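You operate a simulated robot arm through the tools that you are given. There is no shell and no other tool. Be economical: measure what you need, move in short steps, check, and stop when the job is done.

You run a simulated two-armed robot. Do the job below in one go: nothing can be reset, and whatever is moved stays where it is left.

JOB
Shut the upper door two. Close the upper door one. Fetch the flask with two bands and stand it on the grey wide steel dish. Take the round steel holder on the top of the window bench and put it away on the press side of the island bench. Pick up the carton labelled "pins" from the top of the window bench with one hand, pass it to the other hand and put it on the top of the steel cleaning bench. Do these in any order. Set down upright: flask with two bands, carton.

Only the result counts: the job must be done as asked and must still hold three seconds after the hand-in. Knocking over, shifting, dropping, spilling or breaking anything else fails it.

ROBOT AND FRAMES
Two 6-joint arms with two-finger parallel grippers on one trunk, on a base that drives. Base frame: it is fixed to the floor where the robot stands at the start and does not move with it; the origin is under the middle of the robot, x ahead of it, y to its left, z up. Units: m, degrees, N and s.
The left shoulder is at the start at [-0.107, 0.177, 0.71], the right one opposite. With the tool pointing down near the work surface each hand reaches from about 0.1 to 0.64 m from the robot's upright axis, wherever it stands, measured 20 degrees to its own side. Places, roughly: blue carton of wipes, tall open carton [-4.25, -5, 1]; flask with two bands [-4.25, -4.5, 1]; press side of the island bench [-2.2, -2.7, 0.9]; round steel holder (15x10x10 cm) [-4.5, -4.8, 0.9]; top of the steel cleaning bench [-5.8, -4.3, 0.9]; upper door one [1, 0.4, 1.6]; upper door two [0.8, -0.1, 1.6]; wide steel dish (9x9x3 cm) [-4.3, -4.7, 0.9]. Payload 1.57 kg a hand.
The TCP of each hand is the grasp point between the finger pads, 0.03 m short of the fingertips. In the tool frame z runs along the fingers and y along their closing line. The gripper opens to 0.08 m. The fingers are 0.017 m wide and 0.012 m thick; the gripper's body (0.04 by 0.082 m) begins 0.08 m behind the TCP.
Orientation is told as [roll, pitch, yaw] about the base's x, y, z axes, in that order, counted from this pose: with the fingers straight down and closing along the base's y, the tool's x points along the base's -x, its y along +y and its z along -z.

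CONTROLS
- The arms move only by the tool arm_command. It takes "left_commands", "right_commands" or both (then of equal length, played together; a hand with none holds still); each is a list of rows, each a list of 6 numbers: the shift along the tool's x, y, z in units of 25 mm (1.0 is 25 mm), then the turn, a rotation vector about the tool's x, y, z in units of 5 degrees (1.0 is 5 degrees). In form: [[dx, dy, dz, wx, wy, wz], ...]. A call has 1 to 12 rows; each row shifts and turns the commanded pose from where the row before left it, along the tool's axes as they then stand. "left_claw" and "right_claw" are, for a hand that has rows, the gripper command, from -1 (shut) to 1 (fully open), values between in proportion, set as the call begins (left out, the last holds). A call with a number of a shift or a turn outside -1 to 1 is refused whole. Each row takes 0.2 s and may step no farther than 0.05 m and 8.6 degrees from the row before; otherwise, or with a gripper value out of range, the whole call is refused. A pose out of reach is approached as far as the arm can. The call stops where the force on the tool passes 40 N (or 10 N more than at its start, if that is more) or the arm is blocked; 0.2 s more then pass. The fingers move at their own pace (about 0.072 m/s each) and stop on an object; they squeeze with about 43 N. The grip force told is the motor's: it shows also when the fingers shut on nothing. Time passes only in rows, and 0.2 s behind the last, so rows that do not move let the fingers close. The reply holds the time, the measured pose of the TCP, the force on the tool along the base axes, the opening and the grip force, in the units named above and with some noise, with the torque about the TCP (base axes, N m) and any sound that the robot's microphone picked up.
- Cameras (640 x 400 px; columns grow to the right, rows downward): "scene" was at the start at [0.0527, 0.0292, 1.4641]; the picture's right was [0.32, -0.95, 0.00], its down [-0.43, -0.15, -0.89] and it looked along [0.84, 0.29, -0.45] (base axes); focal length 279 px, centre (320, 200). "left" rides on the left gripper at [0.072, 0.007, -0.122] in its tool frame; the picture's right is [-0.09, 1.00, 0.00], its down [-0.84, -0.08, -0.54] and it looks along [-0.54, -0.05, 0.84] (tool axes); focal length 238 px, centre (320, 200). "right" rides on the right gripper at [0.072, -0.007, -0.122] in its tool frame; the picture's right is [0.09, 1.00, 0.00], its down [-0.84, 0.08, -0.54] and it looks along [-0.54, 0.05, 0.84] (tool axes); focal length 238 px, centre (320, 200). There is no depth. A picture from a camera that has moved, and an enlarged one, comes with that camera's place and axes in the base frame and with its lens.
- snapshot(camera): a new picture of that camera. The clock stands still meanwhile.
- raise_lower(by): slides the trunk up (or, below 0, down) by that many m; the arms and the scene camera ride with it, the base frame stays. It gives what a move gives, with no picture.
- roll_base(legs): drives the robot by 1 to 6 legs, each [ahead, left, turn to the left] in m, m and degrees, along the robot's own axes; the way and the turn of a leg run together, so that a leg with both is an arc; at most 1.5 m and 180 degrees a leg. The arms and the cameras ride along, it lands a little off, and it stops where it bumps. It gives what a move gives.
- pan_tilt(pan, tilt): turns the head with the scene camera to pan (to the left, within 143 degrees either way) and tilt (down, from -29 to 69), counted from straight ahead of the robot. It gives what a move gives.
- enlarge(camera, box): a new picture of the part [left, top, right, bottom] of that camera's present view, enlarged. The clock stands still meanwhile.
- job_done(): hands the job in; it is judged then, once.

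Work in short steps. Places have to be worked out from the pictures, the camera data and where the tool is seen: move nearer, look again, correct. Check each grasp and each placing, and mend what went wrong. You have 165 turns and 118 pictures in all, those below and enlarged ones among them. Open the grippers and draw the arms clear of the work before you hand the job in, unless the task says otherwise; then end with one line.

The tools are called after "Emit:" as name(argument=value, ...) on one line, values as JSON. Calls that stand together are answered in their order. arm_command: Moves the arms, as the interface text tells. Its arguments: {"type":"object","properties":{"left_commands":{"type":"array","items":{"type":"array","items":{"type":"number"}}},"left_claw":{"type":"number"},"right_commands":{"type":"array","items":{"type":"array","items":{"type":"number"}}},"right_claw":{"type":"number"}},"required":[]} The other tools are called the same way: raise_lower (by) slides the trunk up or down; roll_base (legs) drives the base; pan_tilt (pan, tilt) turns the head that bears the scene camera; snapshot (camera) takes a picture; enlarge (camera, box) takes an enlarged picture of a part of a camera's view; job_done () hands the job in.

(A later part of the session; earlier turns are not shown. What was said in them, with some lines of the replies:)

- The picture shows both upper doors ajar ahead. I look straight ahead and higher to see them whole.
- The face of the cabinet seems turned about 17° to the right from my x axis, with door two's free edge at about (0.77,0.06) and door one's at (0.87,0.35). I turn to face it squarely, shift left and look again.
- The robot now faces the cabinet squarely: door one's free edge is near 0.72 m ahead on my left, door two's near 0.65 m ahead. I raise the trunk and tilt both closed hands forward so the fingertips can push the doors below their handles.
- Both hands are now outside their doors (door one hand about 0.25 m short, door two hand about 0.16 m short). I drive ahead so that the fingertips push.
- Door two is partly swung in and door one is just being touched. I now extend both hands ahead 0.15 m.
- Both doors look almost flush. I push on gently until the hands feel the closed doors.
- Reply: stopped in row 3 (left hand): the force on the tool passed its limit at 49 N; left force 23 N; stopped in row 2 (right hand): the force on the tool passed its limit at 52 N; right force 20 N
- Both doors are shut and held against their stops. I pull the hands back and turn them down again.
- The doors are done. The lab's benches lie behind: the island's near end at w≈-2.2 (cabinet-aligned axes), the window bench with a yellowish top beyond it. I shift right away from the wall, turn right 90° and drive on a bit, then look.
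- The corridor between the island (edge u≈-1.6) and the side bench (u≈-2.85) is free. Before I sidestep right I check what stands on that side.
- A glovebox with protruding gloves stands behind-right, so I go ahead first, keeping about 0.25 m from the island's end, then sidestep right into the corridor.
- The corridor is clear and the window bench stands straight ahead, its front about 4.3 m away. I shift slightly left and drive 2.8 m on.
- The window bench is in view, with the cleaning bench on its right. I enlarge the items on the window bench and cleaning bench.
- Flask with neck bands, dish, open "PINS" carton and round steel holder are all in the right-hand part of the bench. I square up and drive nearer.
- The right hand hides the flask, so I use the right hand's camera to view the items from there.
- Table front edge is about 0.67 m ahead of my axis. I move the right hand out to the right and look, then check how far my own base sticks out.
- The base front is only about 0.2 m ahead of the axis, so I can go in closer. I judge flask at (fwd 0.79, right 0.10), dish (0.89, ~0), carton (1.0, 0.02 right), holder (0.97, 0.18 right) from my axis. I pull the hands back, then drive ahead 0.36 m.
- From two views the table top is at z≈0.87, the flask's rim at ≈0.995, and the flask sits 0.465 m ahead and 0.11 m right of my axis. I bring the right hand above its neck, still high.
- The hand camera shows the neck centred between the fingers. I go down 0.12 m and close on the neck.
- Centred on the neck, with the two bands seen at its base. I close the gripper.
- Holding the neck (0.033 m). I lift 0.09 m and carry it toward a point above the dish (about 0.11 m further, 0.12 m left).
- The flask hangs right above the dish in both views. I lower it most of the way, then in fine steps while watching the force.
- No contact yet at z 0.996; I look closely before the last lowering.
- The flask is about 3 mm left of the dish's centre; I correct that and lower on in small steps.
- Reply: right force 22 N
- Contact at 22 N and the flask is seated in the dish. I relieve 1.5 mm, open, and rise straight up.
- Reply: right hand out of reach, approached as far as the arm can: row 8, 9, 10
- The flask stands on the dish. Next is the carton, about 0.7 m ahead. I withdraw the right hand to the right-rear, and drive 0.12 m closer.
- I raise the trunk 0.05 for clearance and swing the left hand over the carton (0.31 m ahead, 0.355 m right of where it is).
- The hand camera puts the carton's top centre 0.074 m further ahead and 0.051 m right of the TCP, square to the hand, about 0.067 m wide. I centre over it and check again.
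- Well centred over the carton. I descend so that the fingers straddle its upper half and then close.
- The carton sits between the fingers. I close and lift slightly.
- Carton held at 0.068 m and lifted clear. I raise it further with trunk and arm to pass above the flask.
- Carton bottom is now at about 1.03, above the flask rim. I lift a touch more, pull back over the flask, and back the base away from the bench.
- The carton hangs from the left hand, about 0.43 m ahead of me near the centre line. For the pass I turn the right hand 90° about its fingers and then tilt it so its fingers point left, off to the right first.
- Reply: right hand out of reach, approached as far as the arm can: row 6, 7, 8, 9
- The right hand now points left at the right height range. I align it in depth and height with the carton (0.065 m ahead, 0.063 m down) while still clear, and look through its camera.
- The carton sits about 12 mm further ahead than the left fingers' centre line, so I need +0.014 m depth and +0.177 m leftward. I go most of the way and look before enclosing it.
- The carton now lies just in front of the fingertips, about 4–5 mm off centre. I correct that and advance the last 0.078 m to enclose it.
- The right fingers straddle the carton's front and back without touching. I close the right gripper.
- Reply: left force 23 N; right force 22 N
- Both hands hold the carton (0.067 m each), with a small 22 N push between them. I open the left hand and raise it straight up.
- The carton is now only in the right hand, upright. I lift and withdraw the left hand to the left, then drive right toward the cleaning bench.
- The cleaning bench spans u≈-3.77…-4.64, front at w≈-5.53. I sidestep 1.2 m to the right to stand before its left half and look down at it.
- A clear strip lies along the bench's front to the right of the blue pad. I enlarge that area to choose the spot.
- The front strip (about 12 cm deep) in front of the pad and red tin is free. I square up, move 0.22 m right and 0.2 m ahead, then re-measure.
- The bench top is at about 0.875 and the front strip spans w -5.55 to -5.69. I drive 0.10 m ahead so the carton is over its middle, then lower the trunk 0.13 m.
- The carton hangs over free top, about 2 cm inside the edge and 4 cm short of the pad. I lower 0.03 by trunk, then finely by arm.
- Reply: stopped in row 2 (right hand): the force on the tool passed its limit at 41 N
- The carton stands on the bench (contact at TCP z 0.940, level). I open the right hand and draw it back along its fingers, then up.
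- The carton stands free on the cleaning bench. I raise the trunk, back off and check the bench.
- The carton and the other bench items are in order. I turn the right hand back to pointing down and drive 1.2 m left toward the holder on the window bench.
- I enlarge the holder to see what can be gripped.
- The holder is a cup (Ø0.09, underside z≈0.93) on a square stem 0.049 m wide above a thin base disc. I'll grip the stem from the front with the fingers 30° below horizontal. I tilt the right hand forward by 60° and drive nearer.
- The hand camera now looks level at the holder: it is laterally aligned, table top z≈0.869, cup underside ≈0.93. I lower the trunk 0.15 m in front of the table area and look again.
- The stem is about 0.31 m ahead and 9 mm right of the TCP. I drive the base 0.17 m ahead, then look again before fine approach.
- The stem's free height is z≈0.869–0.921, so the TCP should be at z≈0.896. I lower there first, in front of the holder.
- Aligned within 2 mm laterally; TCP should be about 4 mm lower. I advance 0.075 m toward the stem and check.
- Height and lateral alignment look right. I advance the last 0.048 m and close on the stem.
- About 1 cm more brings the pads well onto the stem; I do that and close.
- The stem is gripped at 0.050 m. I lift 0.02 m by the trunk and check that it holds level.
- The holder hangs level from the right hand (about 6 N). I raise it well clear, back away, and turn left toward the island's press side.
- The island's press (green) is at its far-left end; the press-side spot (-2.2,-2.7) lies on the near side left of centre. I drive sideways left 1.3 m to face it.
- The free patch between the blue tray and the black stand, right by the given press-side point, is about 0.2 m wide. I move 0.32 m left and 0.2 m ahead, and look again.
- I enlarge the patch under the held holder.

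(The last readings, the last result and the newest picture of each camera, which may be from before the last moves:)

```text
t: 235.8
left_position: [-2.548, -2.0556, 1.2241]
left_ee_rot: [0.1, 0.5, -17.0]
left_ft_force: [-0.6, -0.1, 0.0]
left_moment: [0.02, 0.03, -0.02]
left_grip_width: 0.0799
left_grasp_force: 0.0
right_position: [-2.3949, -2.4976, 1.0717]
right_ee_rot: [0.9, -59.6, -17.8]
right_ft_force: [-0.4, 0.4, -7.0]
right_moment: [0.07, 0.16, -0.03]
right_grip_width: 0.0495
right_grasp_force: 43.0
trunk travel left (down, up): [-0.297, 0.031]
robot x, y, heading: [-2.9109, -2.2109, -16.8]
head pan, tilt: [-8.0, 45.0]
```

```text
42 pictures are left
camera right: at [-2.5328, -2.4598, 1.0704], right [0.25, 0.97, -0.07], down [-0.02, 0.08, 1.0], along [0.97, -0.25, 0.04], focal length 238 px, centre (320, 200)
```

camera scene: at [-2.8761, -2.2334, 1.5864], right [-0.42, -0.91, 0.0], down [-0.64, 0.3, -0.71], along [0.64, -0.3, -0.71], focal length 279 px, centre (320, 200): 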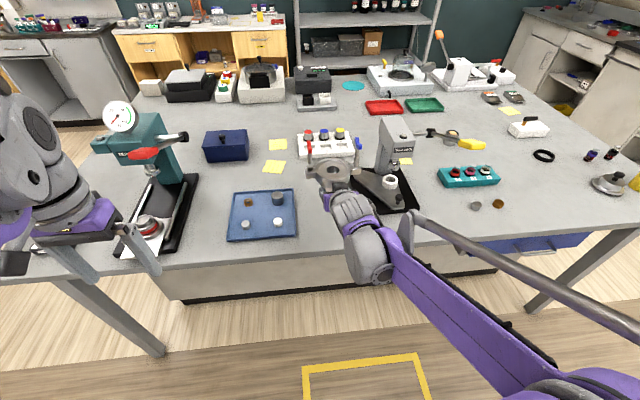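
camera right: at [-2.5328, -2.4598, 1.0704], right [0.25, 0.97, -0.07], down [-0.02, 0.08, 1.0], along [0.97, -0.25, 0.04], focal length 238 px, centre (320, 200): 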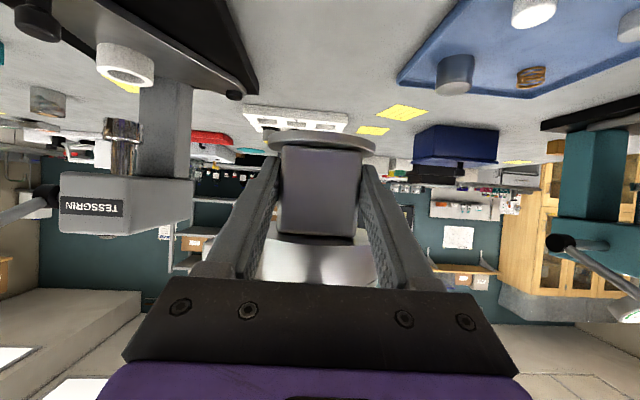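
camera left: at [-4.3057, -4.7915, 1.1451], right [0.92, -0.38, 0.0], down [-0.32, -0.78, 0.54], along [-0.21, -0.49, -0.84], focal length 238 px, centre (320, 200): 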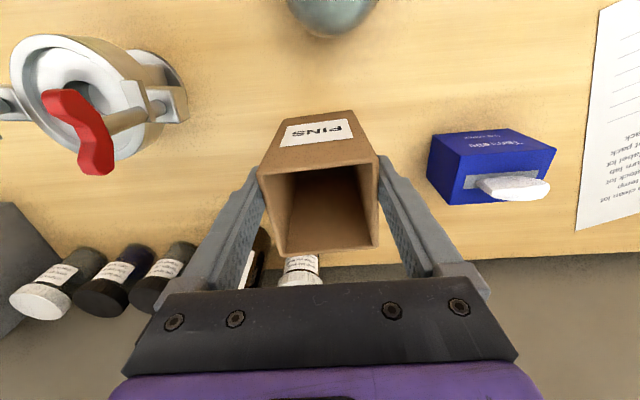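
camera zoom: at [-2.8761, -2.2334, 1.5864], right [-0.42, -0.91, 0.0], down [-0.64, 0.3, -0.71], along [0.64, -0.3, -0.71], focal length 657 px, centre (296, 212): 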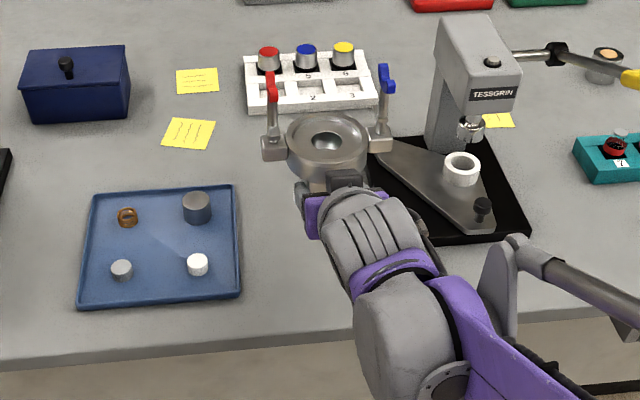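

Triangulation gives the island top z≈0.905, a gap of 0.21 m between tray and stand centred at w=-3.085; the holder is already laterally right and needs 0.145 m ahead. I pull the left hand back from the press first, then drive on.

Emit:
arm_command(left_commands=[[1, 0, 0, 0, 0, 0], [1, 0, 0, 0, 0, 0], [1, 0, 0, 0, 0, 0], [1, 0, 0, 0, 0, 0]])

Emit:
roll_base(legs=[[0.145, 0, 0]])

Emit:
enlarge(camera="scene", box=[210, 110, 450, 280])

Emit:
snapshot(camera="right")

```text
t: 236.8
left_position: [-2.6438, -2.0265, 1.2255]
left_ee_rot: [0.1, 0.4, -17.1]
left_ft_force: [-0.2, -0.6, -1.0]
left_moment: [0.0, -0.06, -0.02]
left_grip_width: 0.0802
left_grasp_force: 0.0
right_position: [-2.3967, -2.4957, 1.0726]
right_ee_rot: [0.7, -59.6, -17.8]
right_ft_force: [-1.4, -0.1, -6.4]
right_moment: [0.02, 0.18, -0.01]
right_grip_width: 0.0495
right_grasp_force: 42.8
trunk travel left (down, up): [-0.297, 0.031]
robot x, y, heading: [-2.9099, -2.2125, -16.7]
head pan, tilt: [-8.0, 45.0]
```

```text
t: 238.2
left_position: [-2.508, -2.0674, 1.2249]
left_ee_rot: [0.0, 0.4, -16.9]
left_ft_force: [-0.3, -0.6, 0.2]
left_moment: [0.05, 0.03, 0.0]
left_grip_width: 0.08
left_grasp_force: 0.0
right_position: [-2.2591, -2.5363, 1.0711]
right_ee_rot: [0.8, -59.6, -17.6]
right_ft_force: [0.4, 0.3, -7.1]
right_moment: [0.05, 0.17, -0.01]
right_grip_width: 0.0495
right_grasp_force: 42.8
trunk travel left (down, up): [-0.297, 0.031]
robot x, y, heading: [-2.7754, -2.2533, -16.7]
head pan, tilt: [-8.0, 45.0]
```

```text
2.35 times, centred on (330, 195) of scene
camera zoom: at [-2.7413, -2.274, 1.5861], right [-0.42, -0.91, 0.0], down [-0.64, 0.3, -0.71], along [0.64, -0.3, -0.71], focal length 657 px, centre (296, 212)
```

zoom: 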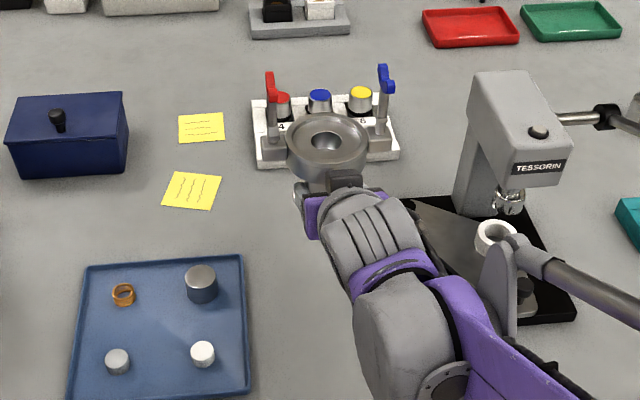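

```text
40 pictures are left
camera right: at [-2.3974, -2.4995, 1.0703], right [0.25, 0.97, -0.07], down [-0.02, 0.08, 1.0], along [0.97, -0.24, 0.04], focal length 238 px, centre (320, 200)
```

right: 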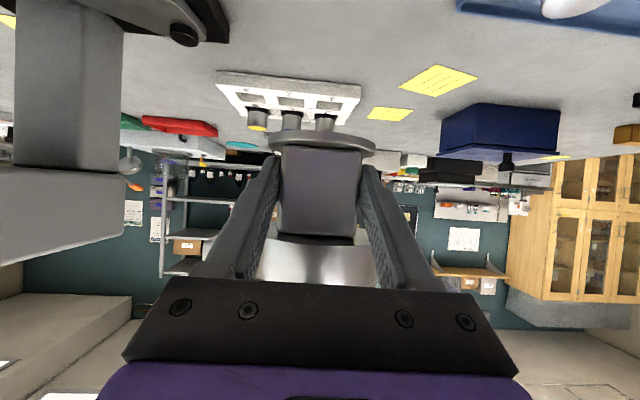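

The holder now hovers over the middle of the free patch (0.16 m clear of the white rack, centred between tray and stand). I lower the trunk 0.11 m and check.

Emit:
raise_lower(by=-0.11)

Emit:
snapshot(camera="right")

Emit:
snapshot(camera="scene")

```text
t: 239.6
left_position: [-2.5074, -2.0677, 1.1155]
left_ee_rot: [0.0, 0.3, -16.9]
left_ft_force: [0.5, 0.1, 0.0]
left_moment: [-0.05, -0.01, 0.0]
left_grip_width: 0.0799
left_grasp_force: 0.1
right_position: [-2.2586, -2.5352, 0.9619]
right_ee_rot: [0.7, -59.6, -17.6]
right_ft_force: [-0.6, -0.1, -5.7]
right_moment: [0.06, 0.21, 0.01]
right_grip_width: 0.0494
right_grasp_force: 43.1
trunk travel left (down, up): [-0.187, 0.141]
robot x, y, heading: [-2.7758, -2.2511, -16.5]
head pan, tilt: [-8.0, 45.0]
```

```text
39 pictures are left
camera right: at [-2.3966, -2.4998, 0.9606], right [0.25, 0.97, -0.07], down [-0.02, 0.08, 1.0], along [0.97, -0.24, 0.04], focal length 238 px, centre (320, 200)
```

right: 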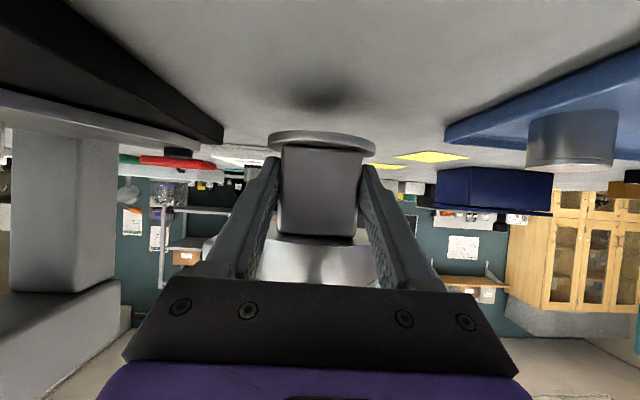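

```text
38 pictures are left
camera scene: at [-2.7363, -2.2755, 1.4729], right [-0.42, -0.91, 0.0], down [-0.64, 0.3, -0.71], along [0.64, -0.3, -0.71], focal length 279 px, centre (320, 200)
```

scene: 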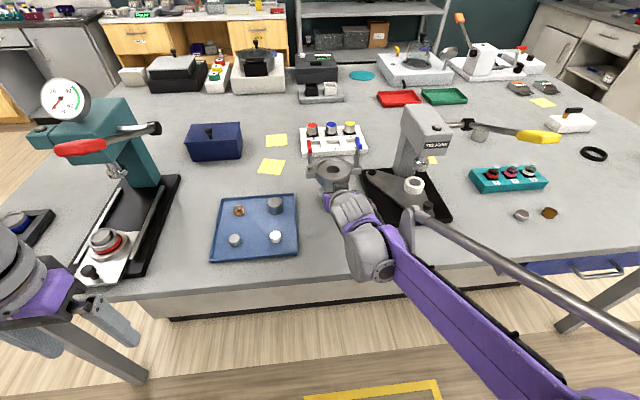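

A shadow shows the base disc about 2–3 cm above the top. I lower 0.015 by trunk, then in 3 mm steps watching the force.

Emit:
raise_lower(by=-0.015)

Emit:
arm_command(right_commands=[[0.104, 0, 0.06, 0, 0, 0], [0.104, 0, 0.06, 0, 0, 0]])

Emit:
snapshot(camera="right")

```text
t: 240.2
left_position: [-2.5087, -2.0661, 1.1005]
left_ee_rot: [0.0, 0.4, -17.0]
left_ft_force: [0.0, 0.0, 0.6]
left_moment: [0.01, -0.02, 0.03]
left_grip_width: 0.0801
left_grasp_force: 0.1
right_position: [-2.2582, -2.5368, 0.9466]
right_ee_rot: [0.9, -59.5, -17.7]
right_ft_force: [0.0, -0.4, -7.1]
right_moment: [0.05, 0.16, 0.0]
right_grip_width: 0.0496
right_grasp_force: 42.1
trunk travel left (down, up): [-0.172, 0.156]
robot x, y, heading: [-2.7765, -2.2501, -16.7]
head pan, tilt: [-8.0, 45.0]
```

```text
t: 240.8
left_position: [-2.507, -2.0683, 1.1001]
left_ee_rot: [0.1, 0.3, -16.9]
left_ft_force: [-0.1, 0.2, 0.5]
left_moment: [0.01, 0.0, 0.03]
left_grip_width: 0.0801
left_grasp_force: 0.0
right_position: [-2.2573, -2.5349, 0.9402]
right_ee_rot: [0.8, -59.5, -17.5]
right_ft_force: [-0.3, 0.6, -6.3]
right_moment: [0.09, 0.16, 0.0]
right_grip_width: 0.0496
right_grasp_force: 43.2
trunk travel left (down, up): [-0.172, 0.156]
robot x, y, heading: [-2.7753, -2.2521, -16.8]
head pan, tilt: [-8.0, 45.0]
```

```text
37 pictures are left
camera right: at [-2.396, -2.4998, 0.9396], right [0.25, 0.97, -0.07], down [-0.02, 0.08, 1.0], along [0.97, -0.24, 0.04], focal length 238 px, centre (320, 200)
```

right: 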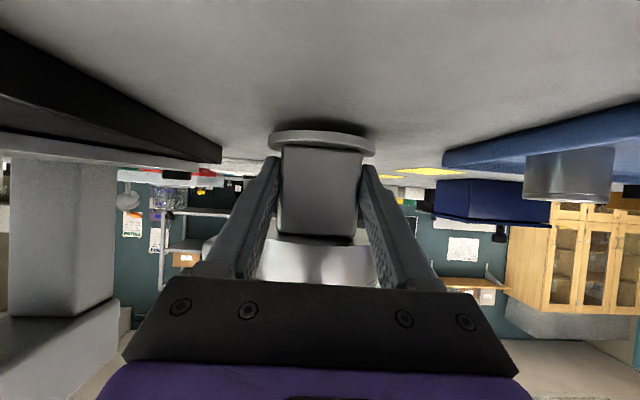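

Still slightly above (weight fully carried). I go on in 3 mm steps.

Emit:
arm_command(right_commands=[[0.104, 0, 0.06, 0, 0, 0], [0.07, 0, 0.04, 0, 0, 0]])

Emit:
arm_command(right_commands=[[0.07, 0, 0.04, 0, 0, 0], [0.07, 0, 0.04, 0, 0, 0]])

Emit:
snapshot(camera="right")

```text
t: 241.4
left_position: [-2.5083, -2.0652, 1.0993]
left_ee_rot: [0.0, 0.4, -16.8]
left_ft_force: [0.8, 0.4, 0.7]
left_moment: [0.0, 0.02, 0.0]
left_grip_width: 0.08
left_grasp_force: 0.1
right_position: [-2.2594, -2.5373, 0.936]
right_ee_rot: [0.8, -59.5, -17.6]
right_ft_force: [-1.1, 0.0, -6.6]
right_moment: [0.06, 0.16, -0.03]
right_grip_width: 0.0496
right_grasp_force: 42.9
trunk travel left (down, up): [-0.172, 0.156]
robot x, y, heading: [-2.7729, -2.2517, -16.9]
head pan, tilt: [-8.0, 45.0]
```

```text
t: 242.0
left_position: [-2.5085, -2.0669, 1.1002]
left_ee_rot: [0.0, 0.3, -16.9]
left_ft_force: [-1.0, 0.4, -0.6]
left_moment: [0.04, -0.02, 0.0]
left_grip_width: 0.0798
left_grasp_force: 0.0
right_position: [-2.2601, -2.5366, 0.9331]
right_ee_rot: [0.8, -59.8, -17.4]
right_ft_force: [2.0, -2.0, 8.9]
right_moment: [-0.6, -0.05, 0.03]
right_grip_width: 0.0495
right_grasp_force: 43.0
trunk travel left (down, up): [-0.172, 0.156]
robot x, y, heading: [-2.7727, -2.2501, -16.8]
head pan, tilt: [-8.0, 45.0]
```

```text
36 pictures are left
camera right: at [-2.3976, -2.5003, 0.9312], right [0.24, 0.97, -0.07], down [-0.03, 0.08, 1.0], along [0.97, -0.24, 0.04], focal length 238 px, centre (320, 200)
```

right: 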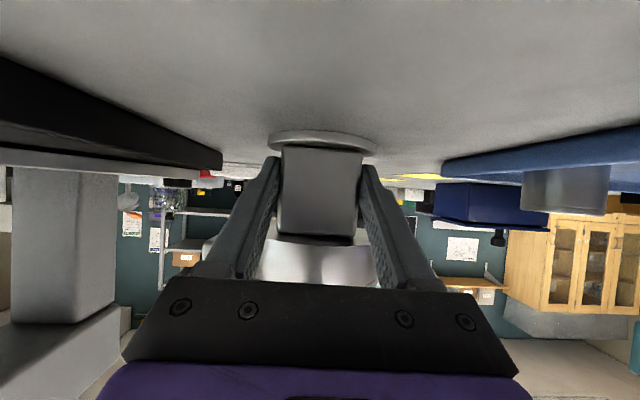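

The disc touches (force went from -6.6 to +8.9 N). I open the gripper, then draw straight back horizontally.

Emit:
arm_command(right_commands=[[0, 0, 0, 0, 0, 0], [0, 0, 0, 0, 0, 0], [0, 0, 0, 0, 0, 0], [0, 0, 0, 0, 0, 0]], right_claw=1)

Emit:
snapshot(camera="right")

```text
t: 243.0
left_position: [-2.5076, -2.067, 1.101]
left_ee_rot: [0.0, 0.4, -16.9]
left_ft_force: [0.6, 0.6, -0.4]
left_moment: [0.02, 0.0, 0.0]
left_grip_width: 0.08
left_grasp_force: 0.1
right_position: [-2.2602, -2.535, 0.9306]
right_ee_rot: [0.8, -59.5, -17.5]
right_ft_force: [0.6, 0.2, 0.1]
right_moment: [-0.03, -0.02, 0.02]
right_grip_width: 0.0799
right_grasp_force: 0.0
trunk travel left (down, up): [-0.172, 0.156]
robot x, y, heading: [-2.773, -2.2502, -16.4]
head pan, tilt: [-8.0, 45.0]
```

```text
35 pictures are left
camera right: at [-2.3978, -2.5002, 0.9304], right [0.25, 0.97, -0.07], down [-0.02, 0.08, 1.0], along [0.97, -0.24, 0.04], focal length 238 px, centre (320, 200)
```

right: 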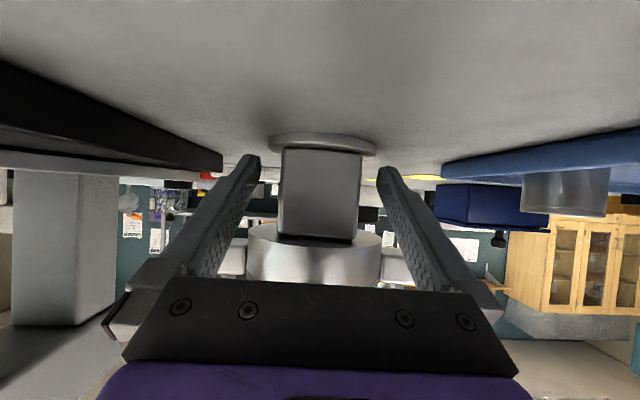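

The holder stands on its own. I retreat straight back 0.2 m, then raise the trunk and check the scene.

Emit:
arm_command(right_commands=[[0.3, 0, -0.52, 0, 0, 0], [0.5, 0, -0.866, 0, 0, 0], [0.5, 0, -0.866, 0, 0, 0], [0.5, 0, -0.866, 0, 0, 0], [0.5, 0, -0.866, 0, 0, 0], [0.5, 0, -0.866, 0, 0, 0], [0.5, 0, -0.866, 0, 0, 0], [0.5, 0, -0.866, 0, 0, 0]])

Emit:
raise_lower(by=0.08)

Emit:
roll_base(legs=[[-0.25, 0, 0]])

Emit:
snapshot(camera="scene")

```text
t: 244.8
left_position: [-2.5091, -2.0674, 1.1008]
left_ee_rot: [0.0, 0.3, -16.9]
left_ft_force: [0.0, -0.1, -0.7]
left_moment: [0.02, -0.01, -0.01]
left_grip_width: 0.0803
left_grasp_force: 0.0
right_position: [-2.4422, -2.477, 0.9334]
right_ee_rot: [0.8, -59.8, -17.7]
right_ft_force: [-0.2, 0.2, -0.9]
right_moment: [0.02, 0.0, -0.01]
right_grip_width: 0.0799
right_grasp_force: 0.1
trunk travel left (down, up): [-0.172, 0.156]
robot x, y, heading: [-2.7715, -2.2478, -16.7]
head pan, tilt: [-8.0, 45.0]
```

```text
t: 246.0
left_position: [-2.5095, -2.0669, 1.1799]
left_ee_rot: [0.0, 0.4, -16.9]
left_ft_force: [-0.2, 0.1, 0.1]
left_moment: [-0.01, 0.0, 0.0]
left_grip_width: 0.0797
left_grasp_force: 0.0
right_position: [-2.4414, -2.4794, 1.0133]
right_ee_rot: [0.9, -59.7, -17.5]
right_ft_force: [1.4, -1.1, -0.8]
right_moment: [0.0, -0.02, 0.01]
right_grip_width: 0.0801
right_grasp_force: 0.1
trunk travel left (down, up): [-0.252, 0.076]
robot x, y, heading: [-2.7734, -2.2539, -16.8]
head pan, tilt: [-8.0, 45.0]
```

```text
t: 247.8
left_position: [-2.7486, -1.9956, 1.1812]
left_ee_rot: [0.0, 0.3, -17.0]
left_ft_force: [0.5, -0.7, -0.2]
left_moment: [0.0, -0.01, 0.03]
left_grip_width: 0.0801
left_grasp_force: 0.0
right_position: [-2.6826, -2.408, 1.0133]
right_ee_rot: [0.8, -59.6, -17.7]
right_ft_force: [-0.2, -0.2, -0.4]
right_moment: [-0.02, 0.01, 0.01]
right_grip_width: 0.0799
right_grasp_force: 0.0
trunk travel left (down, up): [-0.252, 0.076]
robot x, y, heading: [-3.015, -2.178, -16.7]
head pan, tilt: [-8.0, 45.0]
```

```text
34 pictures are left
camera scene: at [-2.9816, -2.2016, 1.5369], right [-0.42, -0.91, 0.0], down [-0.64, 0.3, -0.71], along [0.64, -0.3, -0.71], focal length 279 px, centre (320, 200)
```

scene: 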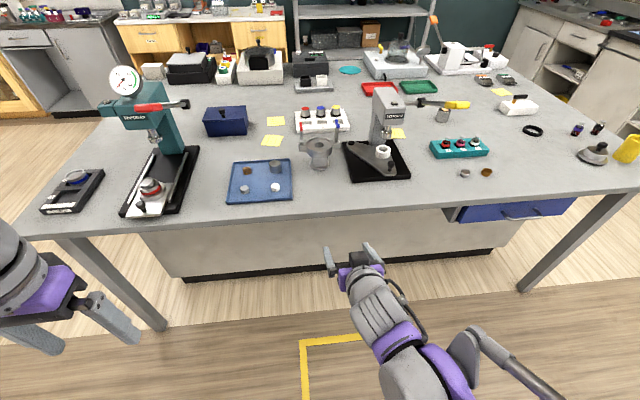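

The holder stands upright on the press side with nothing else moved. Finally I check from here that both upper cabinet doors stayed shut and that flask and carton stand.

Emit:
pan_tilt(pan=46, tilt=5)

Emit:
enlarge(camera="scene", box=[220, 100, 420, 260])

Emit:
pan_tilt(pan=-110, tilt=15)

Emit:
snapshot(camera="scene")

```text
t: 249.1
left_position: [-2.7491, -1.9957, 1.1805]
left_ee_rot: [0.0, 0.5, -17.0]
left_ft_force: [0.6, 0.0, 0.1]
left_moment: [-0.01, 0.01, 0.0]
left_grip_width: 0.0799
left_grasp_force: 0.0
right_position: [-2.6823, -2.4073, 1.0125]
right_ee_rot: [0.7, -59.6, -17.6]
right_ft_force: [-0.4, 0.1, -0.8]
right_moment: [-0.01, -0.01, -0.01]
right_grip_width: 0.0801
right_grasp_force: 0.1
trunk travel left (down, up): [-0.252, 0.076]
robot x, y, heading: [-3.0128, -2.1782, -17.2]
head pan, tilt: [46.0, 5.0]
```

```text
2.50 times, centred on (320, 180) of scene
camera zoom: at [-2.9749, -2.1228, 1.5999], right [0.49, -0.87, 0.0], down [-0.08, -0.04, -1.0], along [0.87, 0.49, -0.09], focal length 698 px, centre (320, 250)
```

zoom: 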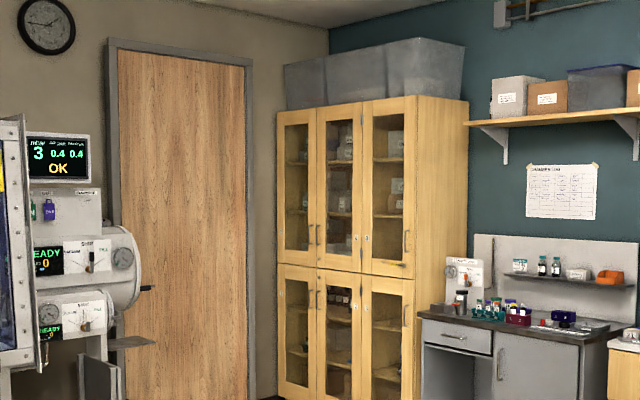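

```text
t: 251.5
left_position: [-2.7501, -1.9948, 1.18]
left_ee_rot: [-0.1, 0.3, -17.0]
left_ft_force: [-0.1, -0.5, 0.6]
left_moment: [-0.01, 0.0, 0.02]
left_grip_width: 0.0801
left_grasp_force: 0.0
right_position: [-2.6817, -2.4077, 1.0126]
right_ee_rot: [0.7, -59.6, -17.6]
right_ft_force: [-0.2, -0.6, 0.3]
right_moment: [0.0, -0.03, 0.01]
right_grip_width: 0.0798
right_grasp_force: 0.1
trunk travel left (down, up): [-0.252, 0.076]
robot x, y, heading: [-3.0173, -2.1781, -16.8]
head pan, tilt: [-110.0, 15.0]
```

```text
32 pictures are left
camera scene: at [-3.111, -2.2424, 1.5837], right [-0.8, 0.6, 0.0], down [0.15, 0.21, -0.97], along [-0.58, -0.77, -0.26], focal length 279 px, centre (320, 200)
```

scene: 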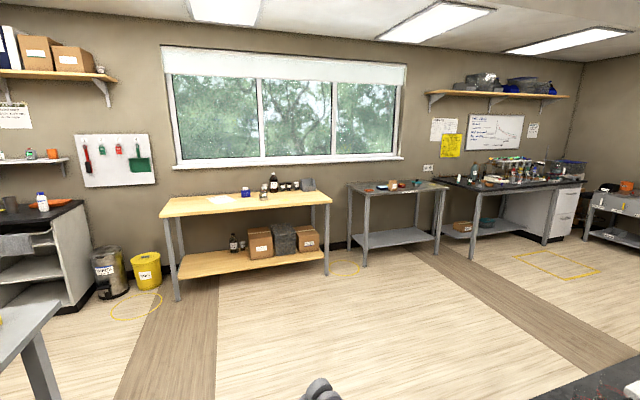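

All is in place: both upper doors shut, flask on the dish, carton on the cleaning bench, holder on the island, grippers open and clear. I hand in.

Emit:
job_done()

```text
The job is handed in.
```

I finished all five tasks and handed the job in: upper doors one and two are shut, and the two-band flask stands upright on the wide steel dish. The "pins" carton was passed from the left hand to the right and stands upright on the cleaning bench, and the round steel holder is on the press side of the island.
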